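You operate a simulated robot arm through the tools that you are given. There is no shell and no other tool. Be economical: measure what you need, move in short steps, check, and stop when the job is done.

The job below is to be done with a simulated two-armed robot. You get a single attempt, and the scene is never put back.

JOB
Pick up the green tag with one hand, pass it to the other hand and put it on the top of the nutrunner bench.

The check looks at the end state, three seconds after you hand in, the way a careful person would. Anything else that was tipped, shoved, dropped, spilled or broken makes it a failure.

ROBOT AND FRAMES
Two 7-joint arms with two-finger parallel grippers on one trunk, on a base that drives. Base frame: it is fixed to the floor where the robot stands at the start and does not move with it; the origin is under the middle of the robot, x ahead of it, y to its left, z up; the surface under the hand at the start is at about z = 0.84. Units: m, degrees, N and s.
The left shoulder is at the start at [0.02, 0.113, 1.222], the right one opposite. With the tool pointing down near the work surface each hand reaches from about 0.2 to 0.6 m from the robot's upright axis, wherever it stands, measured 20 degrees to its own side. Places, roughly: top of the nutrunner bench [1.1, 1.2, 0.8]. Payload 1.57 kg a hand.
The TCP of each hand is the grasp point between the finger pads, 0.03 m short of the fingertips. In the tool frame z runs along the fingers and y along their closing line. Largest opening 0.08 m; finger width 0.017, thickness 0.012; the body of the gripper, 0.04 by 0.082 m, starts 0.08 m behind the TCP.
Orientation is that of the tool frame in the base frame, as a unit quaternion [x, y, z, w]. With the fingers straight down and closing along the base's y, the tool's x points along the base's -x, its y along +y and its z along -z.

CONTROLS
- The arms move only by the tool arm_command. It takes "left_series", "right_series" or both (then of equal length, played together; a hand with none holds still); each is a list of rows, each a list of 7 numbers: the shift along the tool's x, y, z in m, then the turn, a rotation vector about the tool's x, y, z in degrees, then the closure, from 0 (fully open) to 1 (shut). In form: [[tx, ty, tz, rx, ry, rz, grip], ...]. A call has 1 to 20 rows; each row shifts and turns the commanded pose from where the row before left it, along the tool's axes as they then stand. Rows are played at 5 a second. More than 0.05 m and 8.6 degrees between two rows, or a gripper value outside its range, and nothing of the call is played. A pose out of reach is approached as far as the arm can. The call stops where the force on the tool passes 40 N (or 10 N more than at its start, if that is more) or the arm is blocked; 0.2 s more then pass. The fingers move at their own pace (about 0.045 m/s each) and stop on an object; they squeeze with about 31 N. The grip force told is the motor's: it shows also when the fingers shut on nothing. Time passes only in rows, and 0.2 s behind the last, so rows that do not move let the fingers close. The reply holds the time, the measured pose of the TCP, the force on the tool along the base axes, the opening and the grip force, in the units named above and with some noise, with the torque about the TCP (base axes, N m) and any sound that the robot's microphone picked up.
- Cameras (640 x 400 px; columns grow to the right, rows downward): "scene" is now at [0.0966, 0.0135, 1.347]; the picture's right is [0.18, -0.98, 0.00], its down [-0.56, -0.10, -0.82] and it looks along [0.81, 0.15, -0.57] (base axes); focal length 265 px, centre (320, 200). "left" rides on the left gripper at [0.072, 0.006, -0.122] in its tool frame; the picture's right is [-0.09, 1.00, 0.00], its down [-0.84, -0.08, -0.54] and it looks along [-0.54, -0.05, 0.84] (tool axes); focal length 238 px, centre (320, 200). "right" rides on the right gripper at [0.072, -0.007, -0.122] in its tool frame; the picture's right is [0.09, 1.00, 0.00], its down [-0.84, 0.08, -0.54] and it looks along [-0.54, 0.05, 0.84] (tool axes); focal length 238 px, centre (320, 200). There is no depth. A picture from a camera that has moved, and an enlarged one, comes with that camera's place and axes in the base frame and with its lens.
- grab_frame(camera): a new picture of that camera. The clock stands still meanwhile.
- raise_lower(by): slides the trunk up (or, below 0, down) by that many m; the arms and the scene camera ride with it, the base frame stays. It gives what a move gives, with no picture.
- drive_base(legs): drives the robot by 1 to 6 legs, each [ahead, left, turn to the left] in m, m and degrees, along the robot's own axes; the way and the turn of a leg run together, so that a leg with both is an arc; at most 1.5 m and 180 degrees a leg. The arms and the cameras ride along, it lands a little off, and it stops where it bumps. It gives what a move gives.
- turn_head(pan, tilt): turns the head with the scene camera to pan (to the left, within 80 degrees either way) and tilt (down, from -29 to 69), counted from straight ahead of the robot. It gives what a move gives.
- inspect(camera, box): a new picture of the part [left, top, right, bottom] of that camera's present view, enlarged. The clock stands still meanwhile.
- finish_job(): hands the job in; it is judged then, once.

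Work in short steps. Places have to be worked out from the pictures, the camera data and where the tool is seen: move nearer, look again, correct. Check each grasp and each placing, and mend what went wrong. You have 120 turns and 100 pictures in all, those below and enlarged ones among them. Open the grippers and draw the arms clear of the work before you hand the job in, unless the task says otherwise; then end with one line.

The tools are called after "Call:" as a command line: name --argument value ..., lists and objects as JSON in quotes. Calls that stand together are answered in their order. arm_command: Moves the arms, as the interface text tells. Its arguments: {"type":"object","properties":{"left_series":{"type":"array"},"right_series":{"type":"array"}},"required":[]} The other tools are called the same way: raise_lower (by) slides the trunk up or down; drive_base (legs) drives the base; turn_head (pan, tilt) turns the head that bears the scene camera; grab_frame (camera) takes a picture; inspect (camera, box) takes an enlarged picture of a part of a camera's view; finish_job () hands the job in.

At the start:

```text
time: 0.0
left_eef_pos: [0.4863, 0.17, 1.0694]
left_orientation: [0.0, 1.0, 0.0, 0.0]
left_wrist_force: [-0.1, 0.1, 0.5]
left_wrist_torque: [0.0, 0.02, 0.01]
left_gripper_width: 0.0798
left_grip_force: 0.1
right_eef_pos: [0.4333, -0.1521, 1.0739]
right_orientation: [0.001, 1.0, 0.0, 0.0]
right_wrist_force: [-0.2, -0.2, -0.2]
right_wrist_torque: [0.01, 0.03, -0.04]
right_gripper_width: 0.0801
right_grip_force: 0.1
trunk travel left (down, up): [-0.275, 0.295]
robot x, y, heading: [0.0028, -0.0016, 0.0]
head pan, tilt: [10.2, 34.6]
```

scene: 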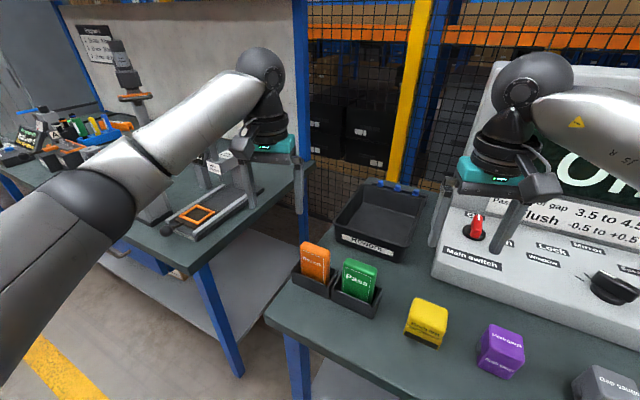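
right: 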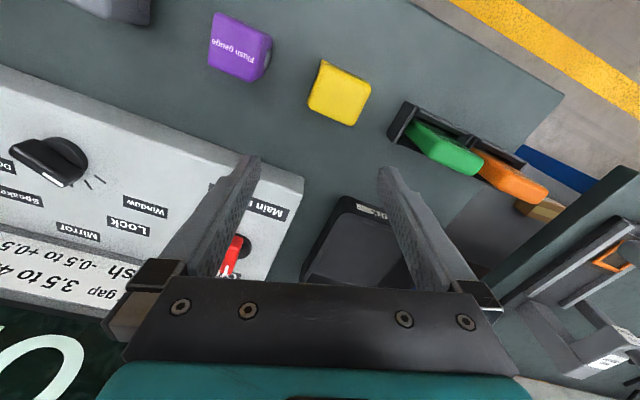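
left: 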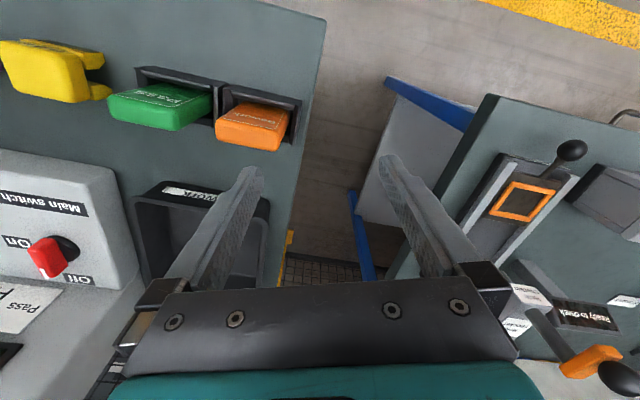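

The green "Pass" tag stands in a small holder near about [0.48, 0.0, 0.88]. I'll enlarge the view to see the holder and the tag's tilt.

Call:
inspect --camera "scene" --box '[270, 220, 430, 320]'

Call:
inspect --camera "left" --box '[80, 40, 320, 190]'

Call:
inspect --camera "right" --box '[360, 70, 600, 220]'

Call:
turn_head --pan 45 --tilt 30

Call:
grab_frame --camera "scene"

```text
4.00 times, centred on (350, 270) of scene
camera zoom: at [0.0966, 0.0135, 1.347], right [0.18, -0.98, 0.0], down [-0.56, -0.1, -0.82], along [0.81, 0.15, -0.57], focal length 1062 px, centre (200, -80)
```

zoom: 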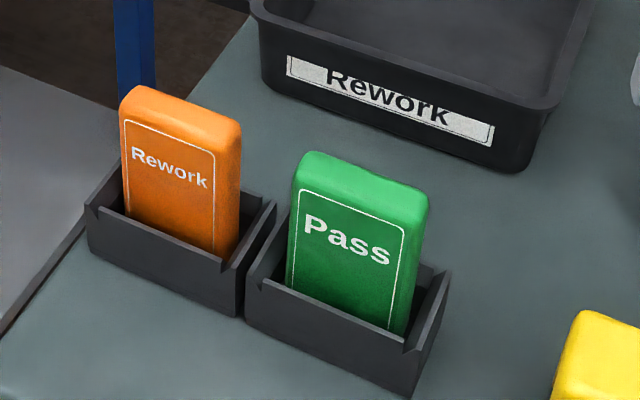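

```text
2.67 times, centred on (200, 115) of left
camera zoom: at [0.4147, 0.1775, 1.1918], right [0.09, 1.0, 0.0], down [0.84, -0.08, 0.54], along [0.54, -0.05, -0.84], focal length 636 px, centre (640, 427)
```

zoom: 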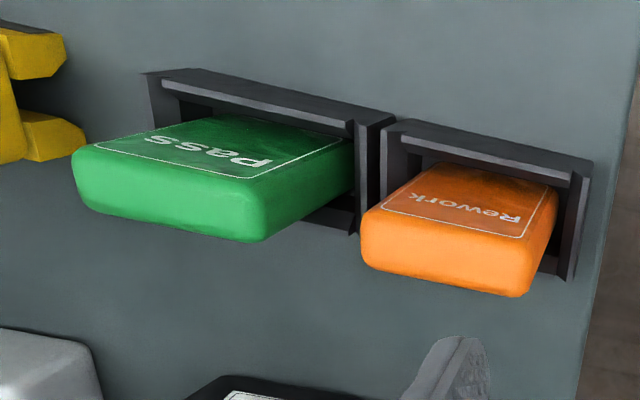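

```text
2.67 times, centred on (480, 145) of right
camera zoom: at [0.3636, -0.1585, 1.1953], right [-0.09, 1.0, 0.0], down [0.84, 0.08, 0.54], along [0.54, 0.05, -0.84], focal length 636 px, centre (-107, 347)
```

zoom: 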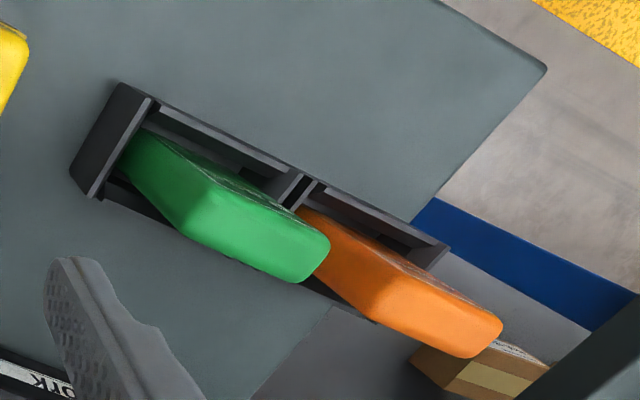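

```text
time: 1.0
left_eef_pos: [0.4867, 0.1705, 1.07]
left_orientation: [-0.001, 1.0, 0.001, 0.0]
left_wrist_force: [-0.5, -0.2, 0.9]
left_wrist_torque: [0.03, -0.04, -0.01]
left_gripper_width: 0.0799
left_grip_force: 0.1
right_eef_pos: [0.4351, -0.1516, 1.0732]
right_orientation: [0.001, 1.0, 0.0, 0.0]
right_wrist_force: [-0.3, 0.2, -0.6]
right_wrist_torque: [0.0, 0.03, -0.01]
right_gripper_width: 0.0799
right_grip_force: 0.1
trunk travel left (down, up): [-0.275, 0.295]
robot x, y, heading: [0.0018, 0.0036, 0.1]
head pan, tilt: [45.0, 30.0]
```

```text
93 pictures are left
camera scene: at [0.0737, 0.0618, 1.3542], right [0.71, -0.71, 0.0], down [-0.35, -0.35, -0.87], along [0.61, 0.61, -0.5], focal length 265 px, centre (320, 200)
```

scene: 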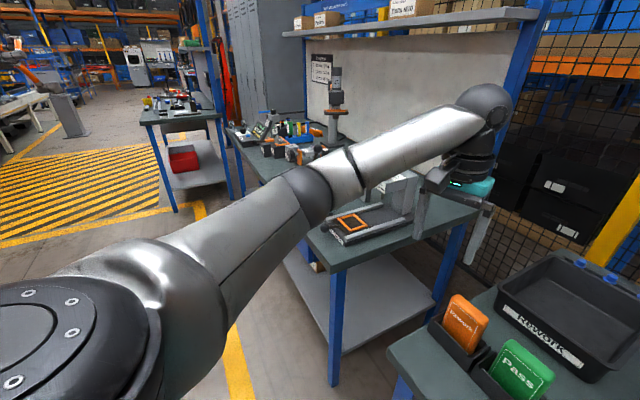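

The tag is about 0.056 wide and its top is near [0.455, 0.0, 0.95], yawed about 15°. I'll move the left hand clear and turn the right hand so that it closes across the tag's thickness.

Call:
arm_command --right_series '[[0, 0, 0, 0, 0, -8.3, 0], [0, 0, 0, 0, 0, -8.3, 0], [0, 0, 0, 0, 0, -8.3, 0], [0, 0, 0, 0, 0, -8.3, 0], [0, 0, 0, 0, 0, -8.3, 0], [0, 0, 0, 0, 0, -8.3, 0], [0, 0, 0, 0, 0, -8.3, 0], [0, 0, 0, 0, 0, -8.3, 0], [0, 0, 0, 0, 0, -8.3, 0]]' --left_series '[[0, 0.02, -0.01, 0, 0, 0, 0], [0, 0.02, -0.01, 0, 0, 0, 0], [0, 0.02, -0.01, 0, 0, 0, 0], [0, 0.02, -0.01, 0, 0, 0, 0], [0, 0.02, -0.01, 0, 0, 0, 0], [0, 0.02, -0.01, 0, 0, 0, 0], [0, 0.02, -0.01, 0, 0, 0, 0], [0, 0.02, 0, 0, 0, 0, 0], [0, 0, 0, 0, 0, 0, 0]]'

Call:
grab_frame --camera "right"

```text
time: 3.0
left_eef_pos: [0.4855, 0.3301, 1.1387]
left_orientation: [-0.001, 1.0, 0.0, 0.0]
left_wrist_force: [1.0, -0.9, -0.5]
left_wrist_torque: [-0.04, -0.01, -0.04]
left_gripper_width: 0.0801
left_grip_force: 0.1
right_eef_pos: [0.4353, -0.1536, 1.0795]
right_orientation: [-0.396, 0.918, -0.021, 0.024]
right_wrist_force: [-1.6, 0.3, 0.1]
right_wrist_torque: [0.01, 0.03, 0.02]
right_gripper_width: 0.0801
right_grip_force: 0.0
right hand out of reach, approached as far as the arm can: row 6, 7, 8, 9
trunk travel left (down, up): [-0.275, 0.295]
robot x, y, heading: [0.002, 0.0026, -0.1]
head pan, tilt: [45.0, 30.0]
```

```text
92 pictures are left
camera right: at [0.3838, -0.2072, 1.199], right [-0.79, 0.61, -0.06], down [0.48, 0.67, 0.56], along [0.38, 0.41, -0.83], focal length 238 px, centre (320, 200)
```

right: 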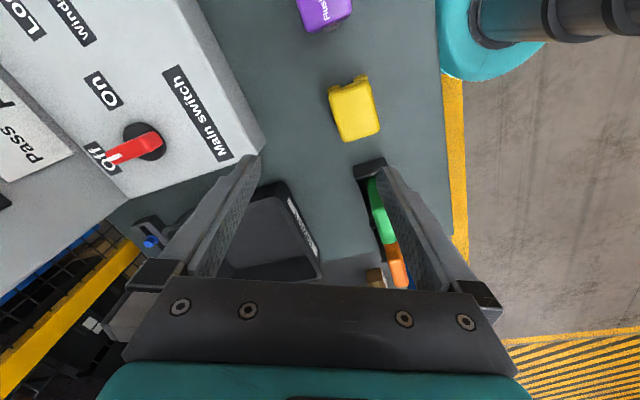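

The wrist stops at about 47°, so I'll grasp across the tag's width instead, at a yaw of about +15°. I'll turn back and read the result.

Call:
arm_command --right_series '[[0, 0, 0, 0, 0, 8.3, 0], [0, 0, 0, 0, 0, 8.3, 0], [0, 0, 0, 0, 0, 8.3, 0], [0, 0, 0, 0, 0, 8.3, 0], [0, 0, 0, 0, 0, 8.3, 0], [0, 0, 0, 0, 0, 8.3, 0], [0, 0, 0, 0, 0, 8.3, 0], [0, 0, 0, 0, 0, 8.3, 0]]'

```text
time: 4.8
left_eef_pos: [0.4862, 0.3296, 1.1383]
left_orientation: [0.0, 1.0, 0.0, 0.0]
left_wrist_force: [-0.6, 0.2, -0.5]
left_wrist_torque: [-0.02, -0.03, -0.03]
left_gripper_width: 0.08
left_grip_force: 0.0
right_eef_pos: [0.4356, -0.1548, 1.0799]
right_orientation: [0.173, 0.984, -0.006, 0.032]
right_wrist_force: [-0.8, 0.4, 0.1]
right_wrist_torque: [0.01, 0.0, -0.01]
right_gripper_width: 0.0799
right_grip_force: 0.0
trunk travel left (down, up): [-0.275, 0.295]
robot x, y, heading: [0.0033, 0.0009, -0.0]
head pan, tilt: [45.0, 30.0]
```

The turn back left a slight tilt, so I'll correct the tilt and yaw to 15.5°, move above the tag at the current height, and look.

Call:
arm_command --right_series '[[0, 0, 0, -0.2, 3.7, -4.4, 0], [0.0065, 0.0385, 0, 0, 0, 0, 0], [0.0065, 0.0385, 0, 0, 0, 0, 0], [0.0065, 0.0385, 0, 0, 0, 0, 0], [0.0065, 0.0385, 0, 0, 0, 0, 0.1]]'

Call:
grab_frame --camera "right"

Call:
turn_head --pan 5 --tilt 45

Call:
grab_frame --camera "scene"

```text
time: 6.0
left_eef_pos: [0.4854, 0.3291, 1.1388]
left_orientation: [-0.001, 1.0, 0.0, 0.0]
left_wrist_force: [-0.3, -0.3, 0.3]
left_wrist_torque: [-0.03, 0.01, 0.02]
left_gripper_width: 0.08
left_grip_force: 0.1
right_eef_pos: [0.4526, 0.0021, 1.0793]
right_orientation: [0.134, 0.991, 0.0, 0.0]
right_wrist_force: [0.3, -0.6, 1.2]
right_wrist_torque: [0.03, 0.01, -0.04]
right_gripper_width: 0.0719
right_grip_force: 0.1
trunk travel left (down, up): [-0.275, 0.295]
robot x, y, heading: [0.0004, -0.0025, 0.1]
head pan, tilt: [45.0, 30.0]
```

```text
91 pictures are left
camera right: at [0.381, 0.0147, 1.2011], right [0.17, 0.98, 0.0], down [0.83, -0.15, 0.54], along [0.53, -0.09, -0.84], focal length 238 px, centre (320, 200)
```

right: 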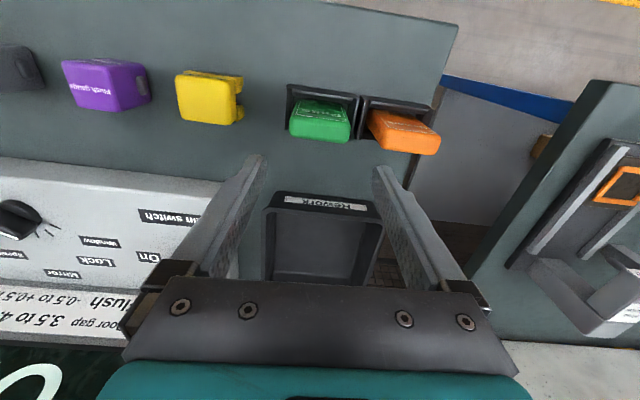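

```text
time: 7.1
left_eef_pos: [0.4863, 0.3287, 1.1378]
left_orientation: [0.0, 1.0, 0.0, 0.0]
left_wrist_force: [-0.4, 0.0, 0.6]
left_wrist_torque: [0.0, -0.03, 0.01]
left_gripper_width: 0.08
left_grip_force: 0.1
right_eef_pos: [0.4513, 0.0002, 1.0794]
right_orientation: [0.134, 0.991, 0.0, 0.0]
right_wrist_force: [-0.1, -0.3, -0.3]
right_wrist_torque: [0.01, 0.0, 0.0]
right_gripper_width: 0.072
right_grip_force: 0.0
trunk travel left (down, up): [-0.275, 0.295]
robot x, y, heading: [0.0031, 0.0001, 0.0]
head pan, tilt: [5.0, 45.0]
```

```text
90 pictures are left
camera scene: at [0.0907, 0.0051, 1.3316], right [0.09, -1.0, 0.0], down [-0.7, -0.06, -0.71], along [0.7, 0.06, -0.71], focal length 265 px, centre (320, 200)
```

scene: 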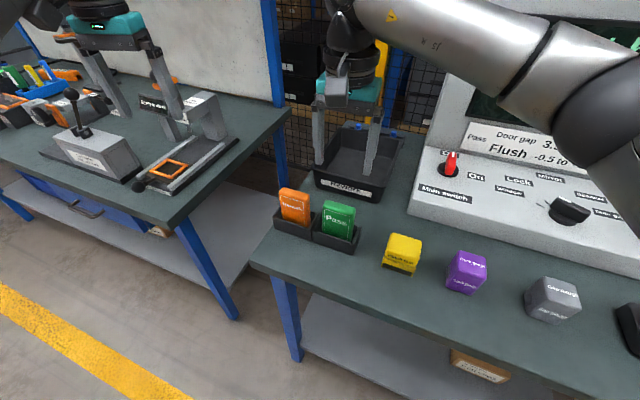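

The projections agree with the tag near [0.452, 0.0]. I'll enlarge the right and scene views to refine its position and yaw.

Call:
inspect --camera "right" --box '[260, 70, 460, 195]'

Call:
inspect --camera "scene" --box '[260, 175, 388, 255]'

```text
3.20 times, centred on (360, 132) of right
camera zoom: at [0.3809, 0.0132, 1.2011], right [0.17, 0.98, 0.0], down [0.83, -0.15, 0.54], along [0.53, -0.09, -0.84], focal length 763 px, centre (192, 416)
```

zoom: 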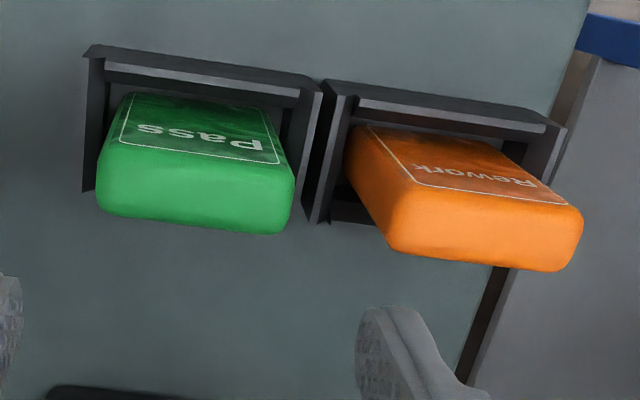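

```text
5.00 times, centred on (324, 215) of scene
camera zoom: at [0.0907, 0.0051, 1.3316], right [0.09, -1.0, 0.0], down [-0.7, -0.06, -0.71], along [0.7, 0.06, -0.71], focal length 1327 px, centre (300, 125)
```

zoom: 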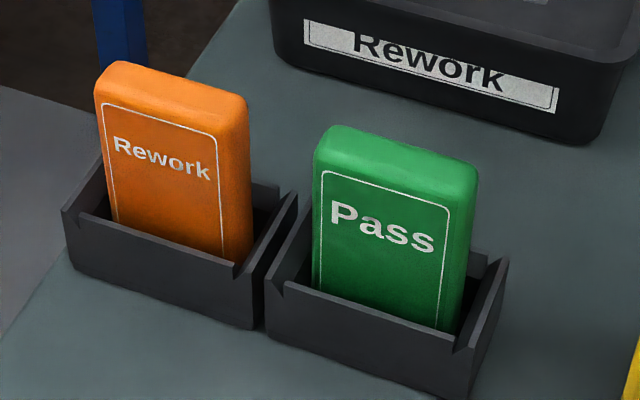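

The tag's top centre refines to about [0.458, 0.0, 0.941], and the holder's side walls top out near 0.874. I'll descend part way and check the alignment.

Call:
arm_command --right_series '[[-0.006, 0.0, 0.03, 0, 0, 0, 0.08], [0, 0, 0.03, 0, 0, 0, 0.08], [0, 0, 0.03, 0, 0, 0, 0.08], [0, 0, 0.01, 0, 0, 0, 0.08]]'

Call:
grab_frame --camera "right"

Call:
inspect --camera "scene" --box '[240, 130, 432, 250]'

```text
time: 8.1
left_eef_pos: [0.4857, 0.3294, 1.1387]
left_orientation: [-0.001, 1.0, 0.0, 0.0]
left_wrist_force: [0.3, 0.5, -0.1]
left_wrist_torque: [0.04, 0.01, 0.0]
left_gripper_width: 0.0801
left_grip_force: 0.1
right_eef_pos: [0.4565, 0.0005, 0.9806]
right_orientation: [0.133, 0.991, 0.001, -0.001]
right_wrist_force: [-0.6, -0.2, -0.2]
right_wrist_torque: [0.04, -0.01, 0.02]
right_gripper_width: 0.0736
right_grip_force: 0.2
trunk travel left (down, up): [-0.275, 0.295]
robot x, y, heading: [0.0013, 0.0006, -0.0]
head pan, tilt: [5.0, 45.0]
```

```text
87 pictures are left
camera right: at [0.3859, 0.0124, 1.1003], right [0.17, 0.98, 0.0], down [0.83, -0.15, 0.54], along [0.53, -0.09, -0.84], focal length 238 px, centre (320, 200)
```

right: 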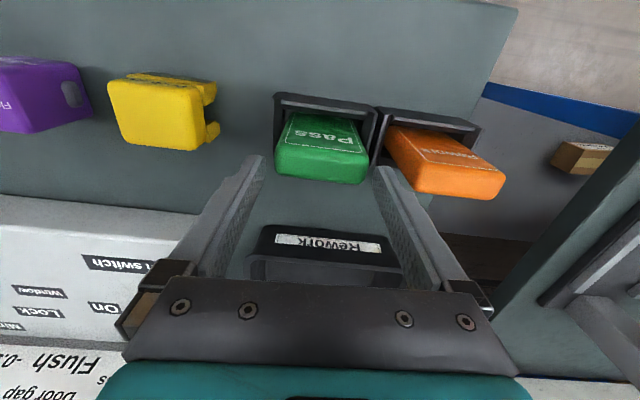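

```text
3.33 times, centred on (336, 190) of scene
camera zoom: at [0.0907, 0.005, 1.3316], right [0.09, -1.0, 0.0], down [-0.7, -0.06, -0.71], along [0.7, 0.06, -0.71], focal length 885 px, centre (267, 233)
```

zoom: 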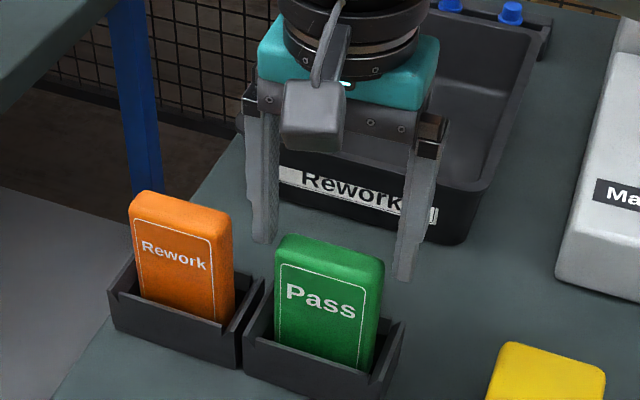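

The fingers straddle the tag evenly in both views. I'll descend to z ≈ 0.918 and close.

Call:
arm_command --right_series '[[0, 0, 0.02, 0, 0, 0, 0.08], [0, 0, 0.02, 0, 0, 0, 0.08], [0, 0, 0.022, 0, 0, 0, 0.08], [0, 0, 0, 0, 0, 0, 0.08], [0, 0, 0, 0, 0, 0, 0.5], [0, 0, 0, 0, 0, 0, 0.6], [0, 0, 0, 0, 0, 0, 0.6]]'

Call:
grab_frame --camera "right"

Call:
inspect --camera "scene" --box '[240, 130, 432, 250]'

```text
time: 9.7
left_eef_pos: [0.4867, 0.3293, 1.139]
left_orientation: [0.0, 1.0, 0.001, 0.001]
left_wrist_force: [0.3, -0.3, 0.7]
left_wrist_torque: [0.01, 0.0, 0.01]
left_gripper_width: 0.08
left_grip_force: 0.0
right_eef_pos: [0.4569, 0.0003, 0.9175]
right_orientation: [0.133, 0.991, 0.0, -0.001]
right_wrist_force: [1.3, 0.1, 0.2]
right_wrist_torque: [0.03, 0.0, -0.03]
right_gripper_width: 0.0661
right_grip_force: 30.6
trunk travel left (down, up): [-0.275, 0.295]
robot x, y, heading: [0.0014, 0.0031, 0.2]
head pan, tilt: [5.0, 45.0]
```

```text
85 pictures are left
camera right: at [0.3866, 0.0138, 1.0392], right [0.17, 0.98, 0.0], down [0.83, -0.15, 0.54], along [0.53, -0.09, -0.84], focal length 238 px, centre (320, 200)
```

right: 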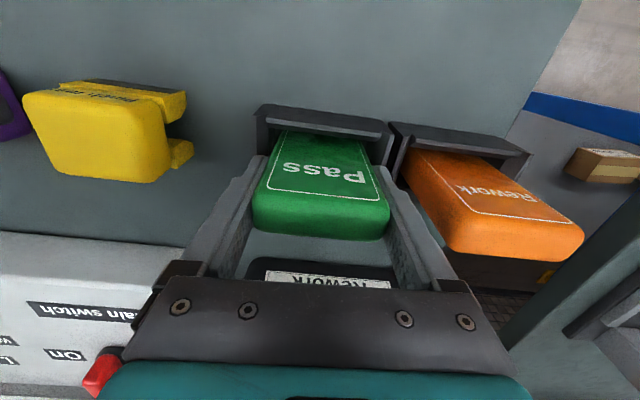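

```text
3.33 times, centred on (336, 190) of scene
camera zoom: at [0.0908, 0.005, 1.3315], right [0.09, -1.0, 0.0], down [-0.7, -0.06, -0.71], along [0.7, 0.06, -0.71], focal length 885 px, centre (267, 233)
```

zoom: 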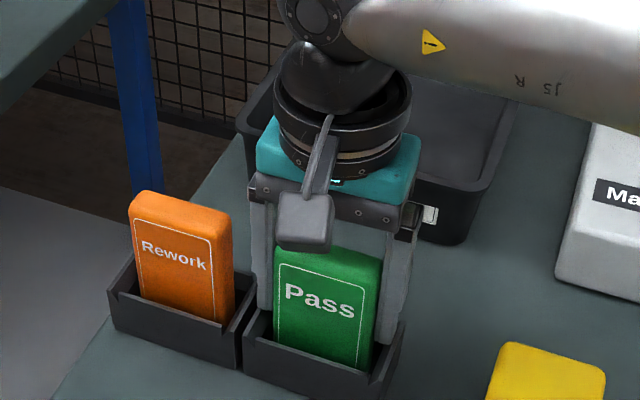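

The fingers stopped at 0.066 with full grip force, so they are holding something. I'll lift a little and check that the tag comes up alone.

Call:
arm_command --right_series '[[0, 0, -0.01, 0, 0, 0, 0.6], [0, 0, -0.015, 0, 0, 0, 0.6], [0, 0, -0.015, 0, 0, 0, 0.6], [0, 0, 0, 0, 0, 0, 0.6]]'

Call:
inspect --camera "scene" --box '[240, 130, 432, 250]'

```text
time: 10.7
left_eef_pos: [0.4872, 0.3298, 1.1383]
left_orientation: [0.0, 1.0, 0.0, 0.0]
left_wrist_force: [0.1, -0.4, -0.4]
left_wrist_torque: [0.02, 0.04, 0.0]
left_gripper_width: 0.0799
left_grip_force: 0.2
right_eef_pos: [0.4572, 0.0014, 0.958]
right_orientation: [0.133, 0.991, 0.001, -0.001]
right_wrist_force: [0.2, 0.2, -0.7]
right_wrist_torque: [-0.01, -0.01, 0.01]
right_gripper_width: 0.0662
right_grip_force: 30.5
trunk travel left (down, up): [-0.275, 0.295]
robot x, y, heading: [0.0018, -0.0046, 0.1]
head pan, tilt: [5.0, 45.0]
```

```text
3.33 times, centred on (336, 190) of scene
camera zoom: at [0.0908, 0.005, 1.3315], right [0.09, -1.0, 0.0], down [-0.7, -0.06, -0.71], along [0.7, 0.06, -0.71], focal length 885 px, centre (267, 233)
```

zoom: 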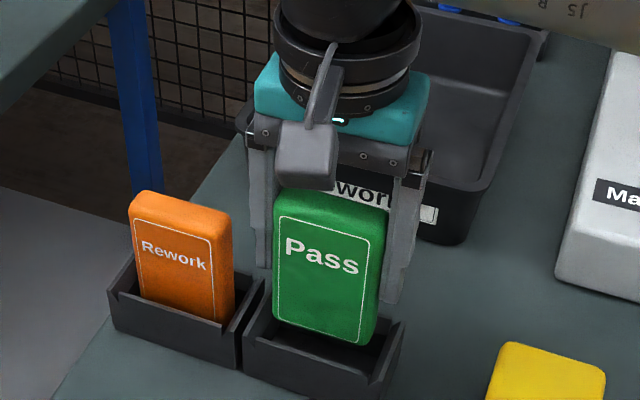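

The tag came up cleanly. I'll raise it and shift it slightly right, then bring the left hand round to point sideways (−y).

Call:
arm_command --right_series '[[0, 0, -0.03, 0, 0, 0, 0.6], [0, 0, -0.03, 0, 0, 0, 0.6], [0, 0, -0.03, 0, 0, 0, 0.6], [-0.0045, -0.016, -0.02, 0, 0, 0, 0.6], [-0.0045, -0.016, -0.02, 0, 0, 0, 0.6], [-0.0045, -0.016, 0, 0, 0, 0, 0.6], [0, 0, 0, 0, 0, 0, 0.6], [0, 0, 0, 0, 0, 0, 0.6], [0, 0, 0, 0, 0, 0, 0.6], [0, 0, 0, 0, 0, 0, 0.6], [0, 0, 0, 0, 0, 0, 0.6]]' --left_series '[[0, 0, 0, 8.2, 0, 0, 0], [0, 0, 0, 8.2, 0, 0, 0], [0, 0, 0, 8.2, 0, 0, 0], [0, 0, 0, 8.2, 0, 0, 0], [0, 0, 0, 8.2, 0, 0, 0], [0, 0, 0, 8.2, 0, 0, 0], [0, 0, 0, 8.2, 0, 0, 0], [0, 0, 0, 8.2, 0, 0, 0], [0, 0, 0, 8.2, 0, 0, 0], [0, 0, 0, 8.2, 0, 0, 0], [0, 0, 0, 8.0, 0, 0, 0]]'

```text
time: 13.1
left_eef_pos: [0.4483, 0.3366, 1.1145]
left_orientation: [0.0, 0.8, -0.6, 0.0]
left_wrist_force: [0.2, 0.1, -0.6]
left_wrist_torque: [0.03, 0.01, 0.0]
left_gripper_width: 0.08
left_grip_force: 0.2
left hand out of reach, approached as far as the arm can: row 7, 8, 9, 10, 11
right_eef_pos: [0.4575, -0.0481, 1.0872]
right_orientation: [0.133, 0.991, 0.0, -0.001]
right_wrist_force: [0.1, 0.1, -2.4]
right_wrist_torque: [-0.02, 0.03, -0.01]
right_gripper_width: 0.0659
right_grip_force: 31.6
trunk travel left (down, up): [-0.275, 0.295]
robot x, y, heading: [0.0002, 0.0003, 0.2]
head pan, tilt: [5.0, 45.0]
```

The left is pitched 74° and was limited by reach. I'll move it inward, finish the pitch, and then try rolling it −90°.

Call:
arm_command --left_series '[[0, 0, 0.03, 5.3, 0, 0, 0], [0, 0, 0.03, 5.3, 0, 0, 0], [0, 0, 0.03, 5.3, 0, 0, 0], [0, 0, 0, 0, 0, -8.2, 0], [0, 0, 0, 0, 0, -8.2, 0], [0, 0, 0, 0, 0, -8.2, 0], [0, 0, 0, 0, 0, -8.2, 0], [0, 0, 0, 0, 0, -8.2, 0], [0, 0, 0, 0, 0, -8.2, 0], [0, 0, 0, 0, 0, -8.2, 0], [0, 0, 0, 0, 0, -8.2, 0], [0, 0, 0, 0, 0, -8.2, 0], [0, 0, 0, 0, 0, -8.2, 0], [0, 0, 0, 0, 0, -8.0, 0]]'

Call:
grab_frame --camera "scene"

```text
time: 16.1
left_eef_pos: [0.4493, 0.2481, 1.0972]
left_orientation: [0.504, -0.5, 0.499, 0.498]
left_wrist_force: [-0.6, 0.6, 0.3]
left_wrist_torque: [0.0, -0.01, -0.01]
left_gripper_width: 0.0798
left_grip_force: 0.1
right_eef_pos: [0.4577, -0.0484, 1.0873]
right_orientation: [0.133, 0.991, 0.0, -0.001]
right_wrist_force: [0.2, -0.3, -1.1]
right_wrist_torque: [-0.05, 0.02, -0.01]
right_gripper_width: 0.0657
right_grip_force: 31.0
trunk travel left (down, up): [-0.275, 0.295]
robot x, y, heading: [0.0003, -0.0017, 0.2]
head pan, tilt: [5.0, 45.0]
```

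```text
82 pictures are left
camera scene: at [0.0908, 0.005, 1.3316], right [0.09, -1.0, 0.0], down [-0.7, -0.06, -0.71], along [0.7, 0.06, -0.71], focal length 265 px, centre (320, 200)
```

scene: 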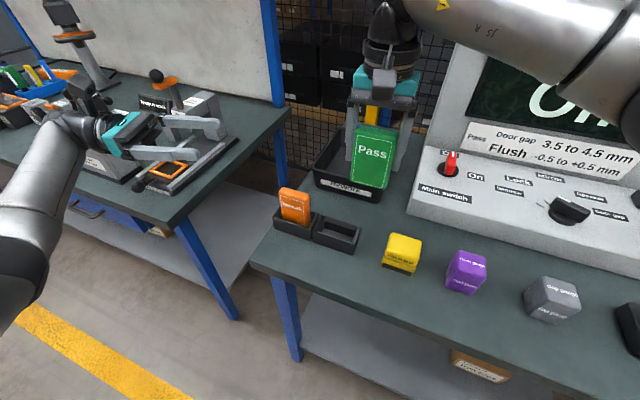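

The left hand points along −y as wanted. I'll square the tag by turning the right hand −15.4° and then look through the left camera.

Call:
arm_command --right_series '[[0, 0, 0, 0, 0, -7.7, 0.6], [0, 0, 0, 0, 0, -7.7, 0.6], [0, 0, 0, 0, 0, 0, 0.6]]'

Call:
grab_frame --camera "left"

Call:
inspect --camera "scene" --box '[300, 80, 460, 180]'

Call:
grab_frame --camera "right"

```text
time: 16.9
left_eef_pos: [0.4492, 0.2463, 1.0977]
left_orientation: [0.502, -0.5, 0.5, 0.498]
left_wrist_force: [-0.3, 0.3, -0.3]
left_wrist_torque: [-0.01, -0.02, 0.02]
left_gripper_width: 0.0798
left_grip_force: 0.1
right_eef_pos: [0.4563, -0.0484, 1.0873]
right_orientation: [-0.002, 1.0, 0.001, -0.002]
right_wrist_force: [-0.9, 0.2, -0.7]
right_wrist_torque: [0.01, -0.04, -0.02]
right_gripper_width: 0.0653
right_grip_force: 30.8
trunk travel left (down, up): [-0.275, 0.295]
robot x, y, heading: [0.0019, 0.0009, -0.0]
head pan, tilt: [5.0, 45.0]
```

```text
81 pictures are left
camera left: at [0.4433, 0.3686, 1.1711], right [-1.0, 0.0, -0.09], down [0.08, 0.55, -0.83], along [0.05, -0.84, -0.54], focal length 238 px, centre (320, 200)
```

left: 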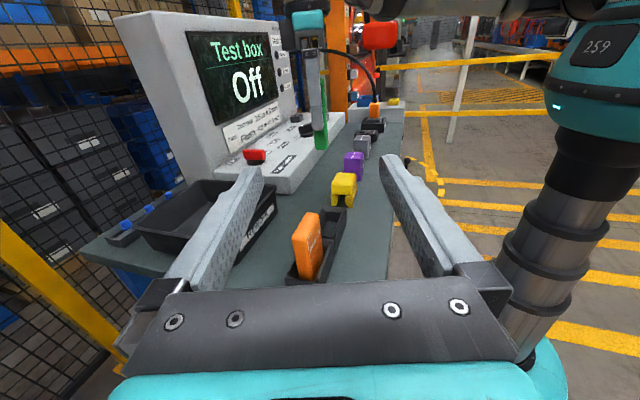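

```text
4.00 times, centred on (380, 130) of scene
camera zoom: at [0.0908, 0.005, 1.3316], right [0.09, -1.0, 0.0], down [-0.7, -0.06, -0.71], along [0.7, 0.06, -0.71], focal length 1062 px, centre (80, 480)
```

zoom: 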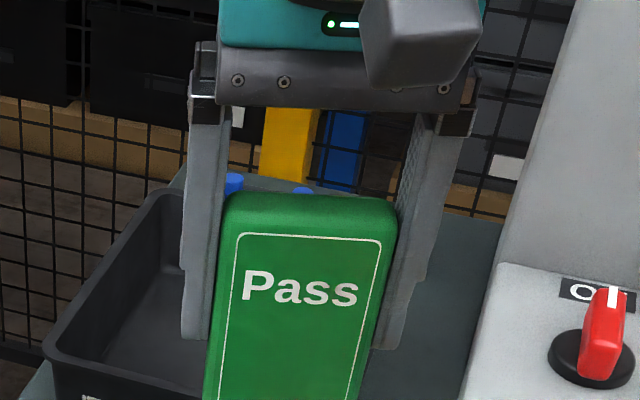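

```text
79 pictures are left
camera right: at [0.3851, -0.0554, 1.2084], right [-0.1, 1.0, 0.0], down [0.84, 0.08, 0.54], along [0.54, 0.05, -0.84], focal length 238 px, centre (320, 200)
```

right: 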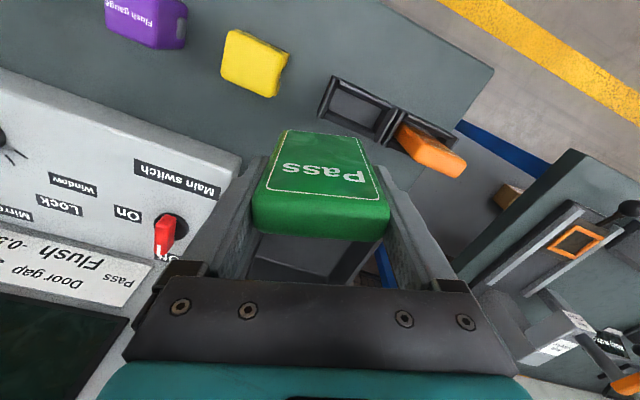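

The left camera sees the tag edge-on at about (320,130). I'll enlarge that.

Call:
inspect --camera "left" --box '[260, 0, 388, 160]'

Call:
inspect --camera "scene" --box '[300, 110, 460, 210]'

```text
2.50 times, centred on (324, 80) of left
camera zoom: at [0.4433, 0.3686, 1.1711], right [-1.0, 0.0, -0.09], down [0.08, 0.55, -0.83], along [0.05, -0.84, -0.54], focal length 596 px, centre (310, 500)
```

zoom: 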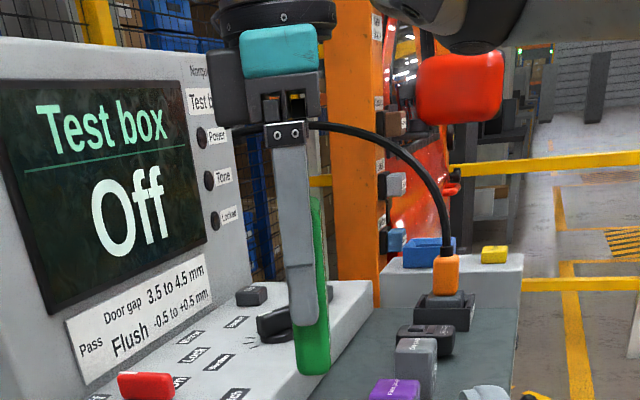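

```text
4.00 times, centred on (380, 160) of scene
camera zoom: at [0.0908, 0.005, 1.3316], right [0.09, -1.0, 0.0], down [-0.7, -0.06, -0.71], along [0.7, 0.06, -0.71], focal length 1062 px, centre (80, 360)
```

zoom: 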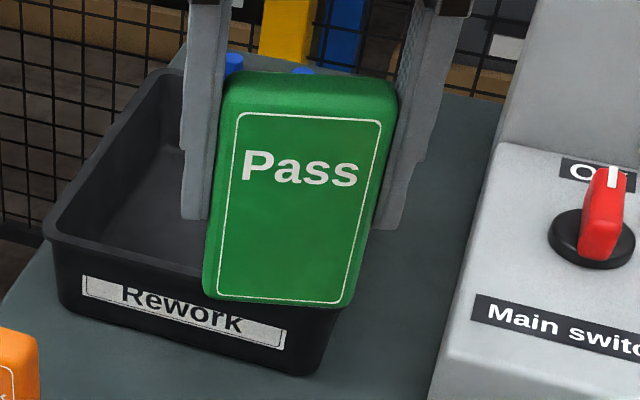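

The tag hangs vertically, centred near x ≈ 0.453 with its bottom at about z 1.024, leaving roughly 33 mm free below the right fingertips. I'll take the left hand to z 1.041 and approach to y ≈ 0.06.

Call:
arm_command --left_series '[[-0.03, -0.004, 0, 0, 0, 0, 0], [-0.027, 0, 0, 0, 0, 0, 0], [0, 0, 0.04, 0, 0, 0, 0], [0, 0, 0.04, 0, 0, 0, 0], [0, 0, 0.04, 0, 0, 0, 0], [0, 0, 0.04, 0, 0, 0, 0], [0, 0, 0.026, 0, 0, 0, 0]]'

Call:
grab_frame --camera "left"

Call:
inspect --camera "scene" --box '[260, 80, 452, 200]'

```text
time: 18.5
left_eef_pos: [0.4535, 0.0597, 1.0398]
left_orientation: [0.502, -0.502, 0.498, 0.498]
left_wrist_force: [-0.8, -0.3, 0.4]
left_wrist_torque: [-0.03, -0.02, 0.0]
left_gripper_width: 0.0801
left_grip_force: 0.0
right_eef_pos: [0.4563, -0.048, 1.0872]
right_orientation: [0.0, 1.0, 0.001, -0.001]
right_wrist_force: [0.2, -0.4, -0.8]
right_wrist_torque: [0.01, 0.02, -0.01]
right_gripper_width: 0.0658
right_grip_force: 31.1
trunk travel left (down, up): [-0.275, 0.295]
robot x, y, heading: [-0.0002, 0.0022, 0.0]
head pan, tilt: [5.0, 45.0]
```

```text
76 pictures are left
camera left: at [0.4468, 0.1813, 1.1127], right [-1.0, 0.0, -0.09], down [0.08, 0.55, -0.83], along [0.05, -0.84, -0.54], focal length 238 px, centre (320, 200)
```

left: 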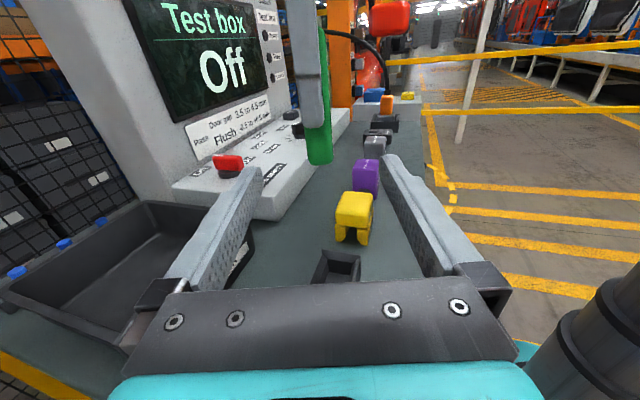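

```text
3.33 times, centred on (356, 140) of scene
camera zoom: at [0.0908, 0.0048, 1.3316], right [0.09, -1.0, 0.0], down [-0.7, -0.06, -0.71], along [0.7, 0.06, -0.71], focal length 885 px, centre (200, 400)
```

zoom: 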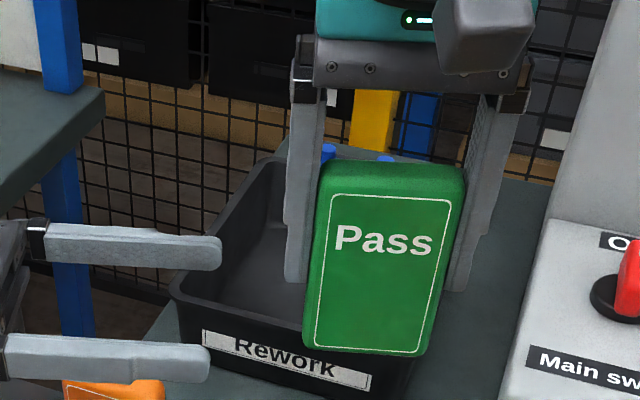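

The tag's bottom is confirmed at about z 1.024 and x ≈ 0.455, between the open left fingers. I'll advance in two moves and check before closing.

Call:
arm_command --left_series '[[0.001, -0.001, 0.025, 0, 0, 0, 0], [0, 0, 0.025, 0, 0, 0, 0], [0, 0, 0.025, 0, 0, 0, 0], [0, 0, 0.02, 0, 0, 0, 0], [0, 0, 0, 0, 0, 0, 0]]'

Call:
grab_frame --camera "left"

Call:
inspect --camera "scene" --box '[260, 80, 452, 200]'

```text
time: 19.7
left_eef_pos: [0.4556, -0.0327, 1.0394]
left_orientation: [0.502, -0.501, 0.499, 0.497]
left_wrist_force: [-0.6, -0.3, -0.4]
left_wrist_torque: [0.04, 0.0, 0.03]
left_gripper_width: 0.0799
left_grip_force: 0.0
right_eef_pos: [0.4564, -0.0498, 1.0879]
right_orientation: [-0.002, 1.0, 0.001, -0.001]
right_wrist_force: [-0.3, 0.3, -0.7]
right_wrist_torque: [0.0, -0.02, -0.02]
right_gripper_width: 0.0656
right_grip_force: 31.1
trunk travel left (down, up): [-0.275, 0.295]
robot x, y, heading: [-0.0001, 0.0005, 0.0]
head pan, tilt: [5.0, 45.0]
```

```text
74 pictures are left
camera left: at [0.4493, 0.0886, 1.1124], right [-1.0, 0.0, -0.09], down [0.08, 0.55, -0.83], along [0.05, -0.84, -0.54], focal length 238 px, centre (320, 200)
```

left: 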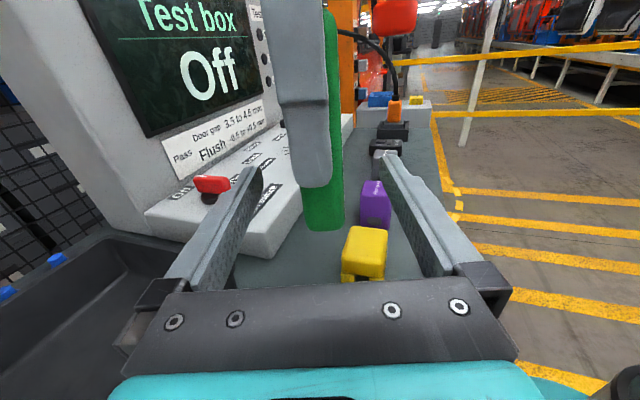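

```text
3.33 times, centred on (356, 140) of scene
camera zoom: at [0.0908, 0.0051, 1.3316], right [0.09, -1.0, 0.0], down [-0.7, -0.06, -0.71], along [0.7, 0.06, -0.71], focal length 885 px, centre (200, 400)
```

zoom: 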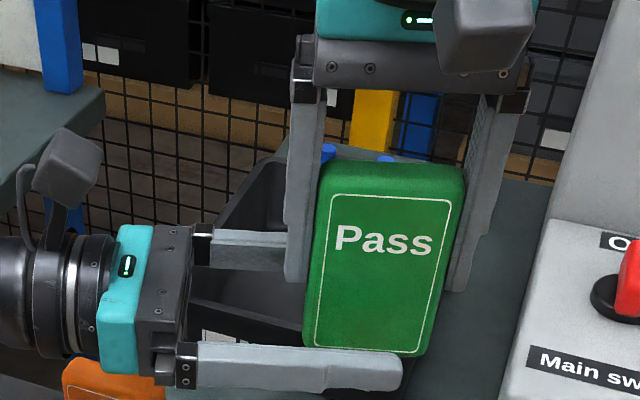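

The left fingers straddle the tag's lower end symmetrically. I'll close the left hand while the right holds.

Call:
arm_command --left_series '[[0, 0, 0, 0, 0, 0, 0.4], [0, 0, 0, 0, 0, 0, 0.6], [0, 0, 0, 0, 0, 0, 0.8], [0, 0, 0, 0, 0, 0, 0.9], [0, 0, 0, 0, 0, 0, 0.9], [0, 0, 0, 0, 0, 0, 0.9]]'

Call:
inspect --camera "scene" --box '[260, 80, 452, 200]'

Call:
grab_frame --camera "left"

```text
time: 21.1
left_eef_pos: [0.4553, -0.032, 1.0394]
left_orientation: [-0.5, 0.502, -0.498, -0.499]
left_wrist_force: [-11.1, 0.8, 2.5]
left_wrist_torque: [0.1, -0.09, -0.5]
left_gripper_width: 0.0236
left_grip_force: 31.1
right_eef_pos: [0.4564, -0.0493, 1.0865]
right_orientation: [-0.001, 1.0, 0.001, 0.0]
right_wrist_force: [11.0, -1.2, -3.4]
right_wrist_torque: [-0.13, -0.44, 0.34]
right_gripper_width: 0.0657
right_grip_force: 30.8
trunk travel left (down, up): [-0.275, 0.295]
robot x, y, heading: [-0.0044, 0.0016, 0.1]
head pan, tilt: [5.0, 45.0]
```

```text
3.33 times, centred on (356, 140) of scene
camera zoom: at [0.0908, 0.005, 1.3316], right [0.09, -1.0, 0.0], down [-0.7, -0.06, -0.71], along [0.7, 0.06, -0.71], focal length 885 px, centre (200, 400)
```

zoom: 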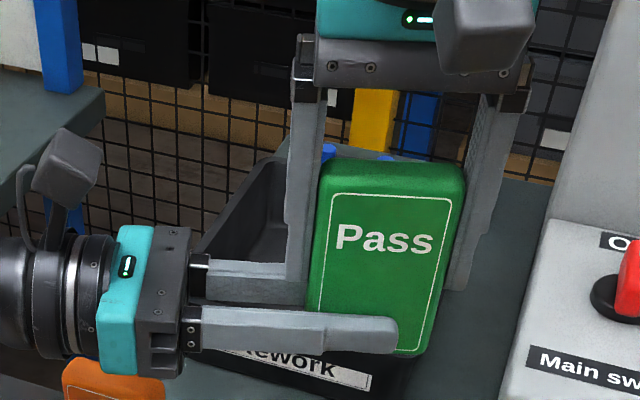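

```text
71 pictures are left
camera left: at [0.4488, 0.0885, 1.1124], right [-1.0, 0.0, -0.09], down [0.08, 0.55, -0.83], along [0.05, -0.84, -0.54], focal length 238 px, centre (320, 200)
```

left: 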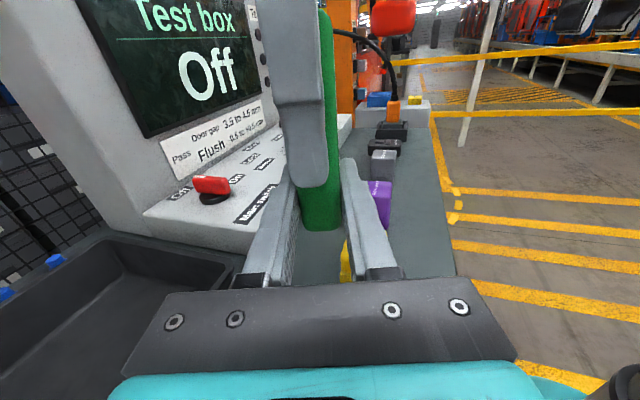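

The left hand now grips the tag (0.0236 wide, 31 N). I'll open the right hand and lift it straight up, clear of the tag.

Call:
arm_command --right_series '[[0, 0, 0, 0, 0, 0, 0.3], [0, 0, 0, 0, 0, 0, 0], [0, 0, 0, 0, 0, 0, 0], [0, 0, -0.02, 0, 0, 0, 0], [0, 0, -0.03, 0, 0, 0, 0], [0, 0, -0.03, 0, 0, 0, 0], [0, 0, -0.02, 0, 0, 0, 0], [0, -0.04, 0, 0, 0, 0, 0], [0, -0.04, 0, 0, 0, 0, 0]]' --left_series '[[0, 0, 0, 0, 0, 0, 0.9], [0, 0, 0, 0, 0, 0, 0.9], [0, 0, 0, 0, 0, 0, 0.9], [0, 0, 0, 0, 0, 0, 0.9], [0, 0, 0, 0, 0, 0, 0.9], [0, 0, 0, 0, 0, 0, 0.9], [0, 0, 0, 0, 0, 0, 0.9], [0, 0, 0, 0, 0, 0, 0.9], [0, 0, 0, 0, 0, 0, 0.9]]'

Call:
grab_frame --camera "scene"

```text
time: 23.1
left_eef_pos: [0.4552, -0.0317, 1.0392]
left_orientation: [0.502, -0.501, 0.499, 0.498]
left_wrist_force: [-0.2, 0.6, -0.5]
left_wrist_torque: [0.04, 0.0, 0.0]
left_gripper_width: 0.0236
left_grip_force: 30.8
right_eef_pos: [0.4583, -0.1293, 1.1878]
right_orientation: [-0.002, 1.0, 0.001, 0.0]
right_wrist_force: [-0.7, -0.3, 0.7]
right_wrist_torque: [-0.01, -0.04, -0.01]
right_gripper_width: 0.0799
right_grip_force: 0.1
trunk travel left (down, up): [-0.275, 0.295]
robot x, y, heading: [-0.0004, -0.0008, 0.2]
head pan, tilt: [5.0, 45.0]
```

```text
70 pictures are left
camera scene: at [0.0906, 0.0045, 1.3316], right [0.09, -1.0, 0.0], down [-0.7, -0.06, -0.71], along [0.7, 0.06, -0.71], focal length 265 px, centre (320, 200)
```

scene: 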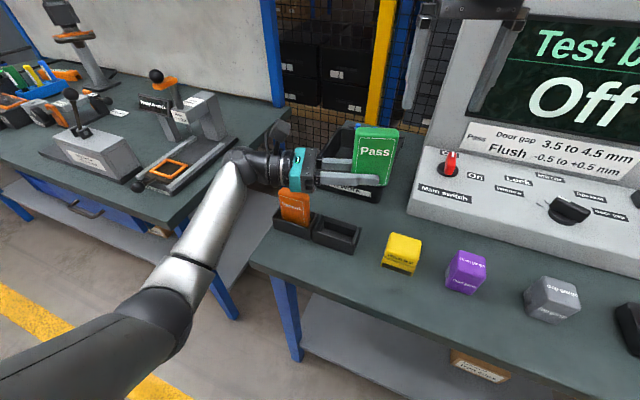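

The handover succeeded. Now I'll look at the nutrunner bench for free space.

Call:
turn_head --pan 48 --tilt 25

Call:
grab_frame --camera "scene"

Call:
inspect --camera "scene" --box '[200, 80, 520, 280]'

```text
time: 24.2
left_eef_pos: [0.4569, -0.032, 1.0391]
left_orientation: [0.502, -0.502, 0.499, 0.497]
left_wrist_force: [0.1, -0.3, -0.8]
left_wrist_torque: [0.03, -0.01, -0.02]
left_gripper_width: 0.0238
left_grip_force: 31.0
right_eef_pos: [0.459, -0.1294, 1.1871]
right_orientation: [-0.001, 1.0, 0.001, -0.002]
right_wrist_force: [0.2, 0.3, 0.4]
right_wrist_torque: [0.03, -0.02, -0.04]
right_gripper_width: 0.0802
right_grip_force: 0.0
trunk travel left (down, up): [-0.275, 0.295]
robot x, y, heading: [-0.0006, 0.0025, -0.1]
head pan, tilt: [48.0, 25.0]
```

```text
69 pictures are left
camera scene: at [0.0715, 0.0663, 1.3621], right [0.74, -0.67, 0.0], down [-0.28, -0.31, -0.91], along [0.61, 0.67, -0.42], focal length 265 px, centre (320, 200)
```

scene: 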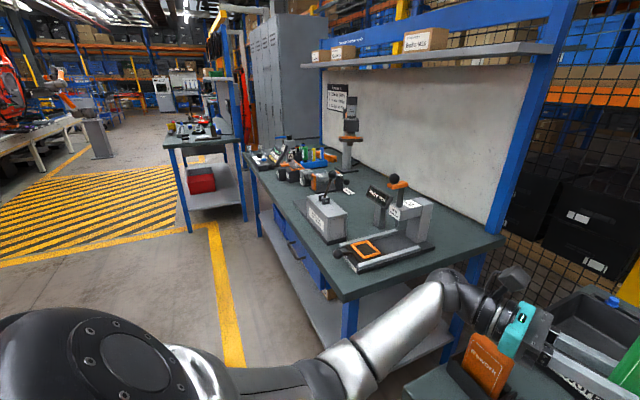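

```text
2.00 times, centred on (360, 180) of scene
camera zoom: at [0.0715, 0.0663, 1.3621], right [0.74, -0.67, 0.0], down [-0.28, -0.31, -0.91], along [0.61, 0.67, -0.42], focal length 531 px, centre (240, 240)
```

zoom: 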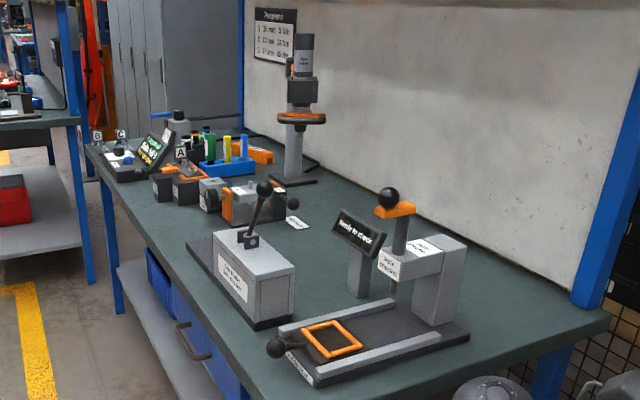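

The free strip at the bench's front, around [0.82, 1.17], looks usable. First I'll separate the hands and turn the left back to pointing down, so the tag will stand on its long edge.

Call:
arm_command --left_series '[[0.03, 0, -0.01, 0, 0, 0, 0.9], [0.03, 0, -0.04, 0, 0, 0, 0.9], [0, 0, -0.045, 0, 0, 0, 0.9], [0, 0, -0.045, 0, 0, 0, 0.9], [0, 0, -0.045, 0, 0, 0, 0.9], [0, 0, -0.045, 0, 0, 0, 0.9], [0, 0, 0, 0, 0, 8.2, 0.9], [0, 0, 0, 0, 0, 8.2, 0.9], [0, 0, 0, 0, 0, 8.2, 0.9], [0, 0, 0, 0, 0, 8.2, 0.9], [0, 0, 0, 0, 0, 8.2, 0.9], [0, 0, 0, 0, 0, 8.2, 0.9], [0, 0, 0, 0, 0, 8.2, 0.9], [0, 0, 0, 0, 0, 8.2, 0.9], [0, 0, 0, 0, 0, 8.2, 0.9], [0, 0, 0, 0, 0, 8.2, 0.9], [0, 0, 0, 0, 0, 8.0, 0.9], [0, 0, 0, 0, 0, 0, 0.9]]' --right_series '[[0.02, -0.03, 0, 0, 0, 0, 0], [0.02, -0.03, 0, 0, 0, 0, 0], [0.02, -0.03, 0, 0, 0, 0, 0], [0.02, -0.03, 0, 0, 0, 0, 0], [0, 0, 0, 0, 0, 0, 0], [0, 0, 0, 0, 0, 0, 0], [0, 0, 0, 0, 0, 0, 0], [0, 0, 0, 0, 0, 0, 0], [0, 0, 0, 0, 0, 0, 0], [0, 0, 0, 0, 0, 0, 0], [0, 0, 0, 0, 0, 0, 0], [0, 0, 0, 0, 0, 0, 0], [0, 0, 0, 0, 0, 0, 0], [0, 0, 0, 0, 0, 0, 0], [0, 0, 0, 0, 0, 0, 0], [0, 0, 0, 0, 0, 0, 0], [0, 0, 0, 0, 0, 0, 0], [0, 0, 0, 0, 0, 0, 0]]'

```text
time: 28.0
left_eef_pos: [0.4535, 0.1961, 1.1008]
left_orientation: [0.001, 0.71, -0.705, 0.002]
left_wrist_force: [0.2, 0.1, -1.2]
left_wrist_torque: [0.01, -0.06, 0.0]
left_gripper_width: 0.0236
left_grip_force: 30.3
right_eef_pos: [0.3781, -0.2482, 1.1875]
right_orientation: [-0.001, 1.0, 0.001, 0.0]
right_wrist_force: [-0.2, 0.9, -0.3]
right_wrist_torque: [0.01, 0.01, -0.01]
right_gripper_width: 0.0802
right_grip_force: 0.1
trunk travel left (down, up): [-0.275, 0.295]
robot x, y, heading: [0.0014, -0.0024, 0.2]
head pan, tilt: [48.0, 25.0]
```

The grip still holds. Now I'll pitch the hand down by 90° and then draw it back toward the robot.

Call:
arm_command --left_series '[[0, 0, 0, -8.2, 0, 0, 0.9], [0, 0, 0, -8.2, 0, 0, 0.9], [0, 0, 0, -8.2, 0, 0, 0.9], [0, 0, 0, -8.2, 0, 0, 0.9], [0, 0, 0, -8.2, 0, 0, 0.9], [0, 0, 0, -8.2, 0, 0, 0.9], [0, 0, 0, -8.2, 0, 0, 0.9], [0, 0, 0, -8.2, 0, 0, 0.9], [0, 0, 0, -8.2, 0, 0, 0.9], [0, 0, 0, -8.2, 0, 0, 0.9], [0, 0, 0, -8.0, 0, 0, 0.9], [0.04, 0, 0, 0, 0, 0, 0.9], [0.04, 0, 0, 0, 0, 0, 0.9], [0.03, 0, -0.03, 0, 0, 0, 0.9], [0, 0, -0.03, 0, 0, 0, 0.9]]'

Call:
grab_frame --camera "left"

```text
time: 31.2
left_eef_pos: [0.3432, 0.1944, 1.1624]
left_orientation: [-0.001, 1.0, 0.003, 0.0]
left_wrist_force: [0.2, -0.2, -1.5]
left_wrist_torque: [0.02, -0.07, 0.02]
left_gripper_width: 0.0236
left_grip_force: 30.9
right_eef_pos: [0.378, -0.2494, 1.1882]
right_orientation: [-0.001, 1.0, 0.002, 0.0]
right_wrist_force: [0.0, -1.0, 0.1]
right_wrist_torque: [-0.03, -0.01, 0.04]
right_gripper_width: 0.0799
right_grip_force: 0.1
trunk travel left (down, up): [-0.275, 0.295]
robot x, y, heading: [-0.0015, 0.0027, -0.2]
head pan, tilt: [48.0, 25.0]
```

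```text
67 pictures are left
camera left: at [0.2726, 0.2013, 1.2838], right [0.09, 1.0, 0.01], down [0.84, -0.08, 0.54], along [0.54, -0.04, -0.84], focal length 238 px, centre (320, 200)
```

left: 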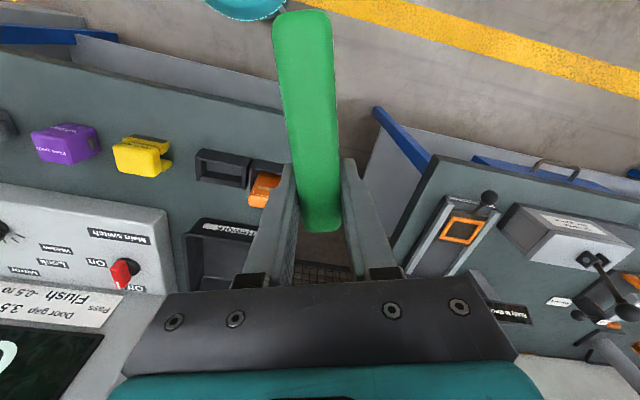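

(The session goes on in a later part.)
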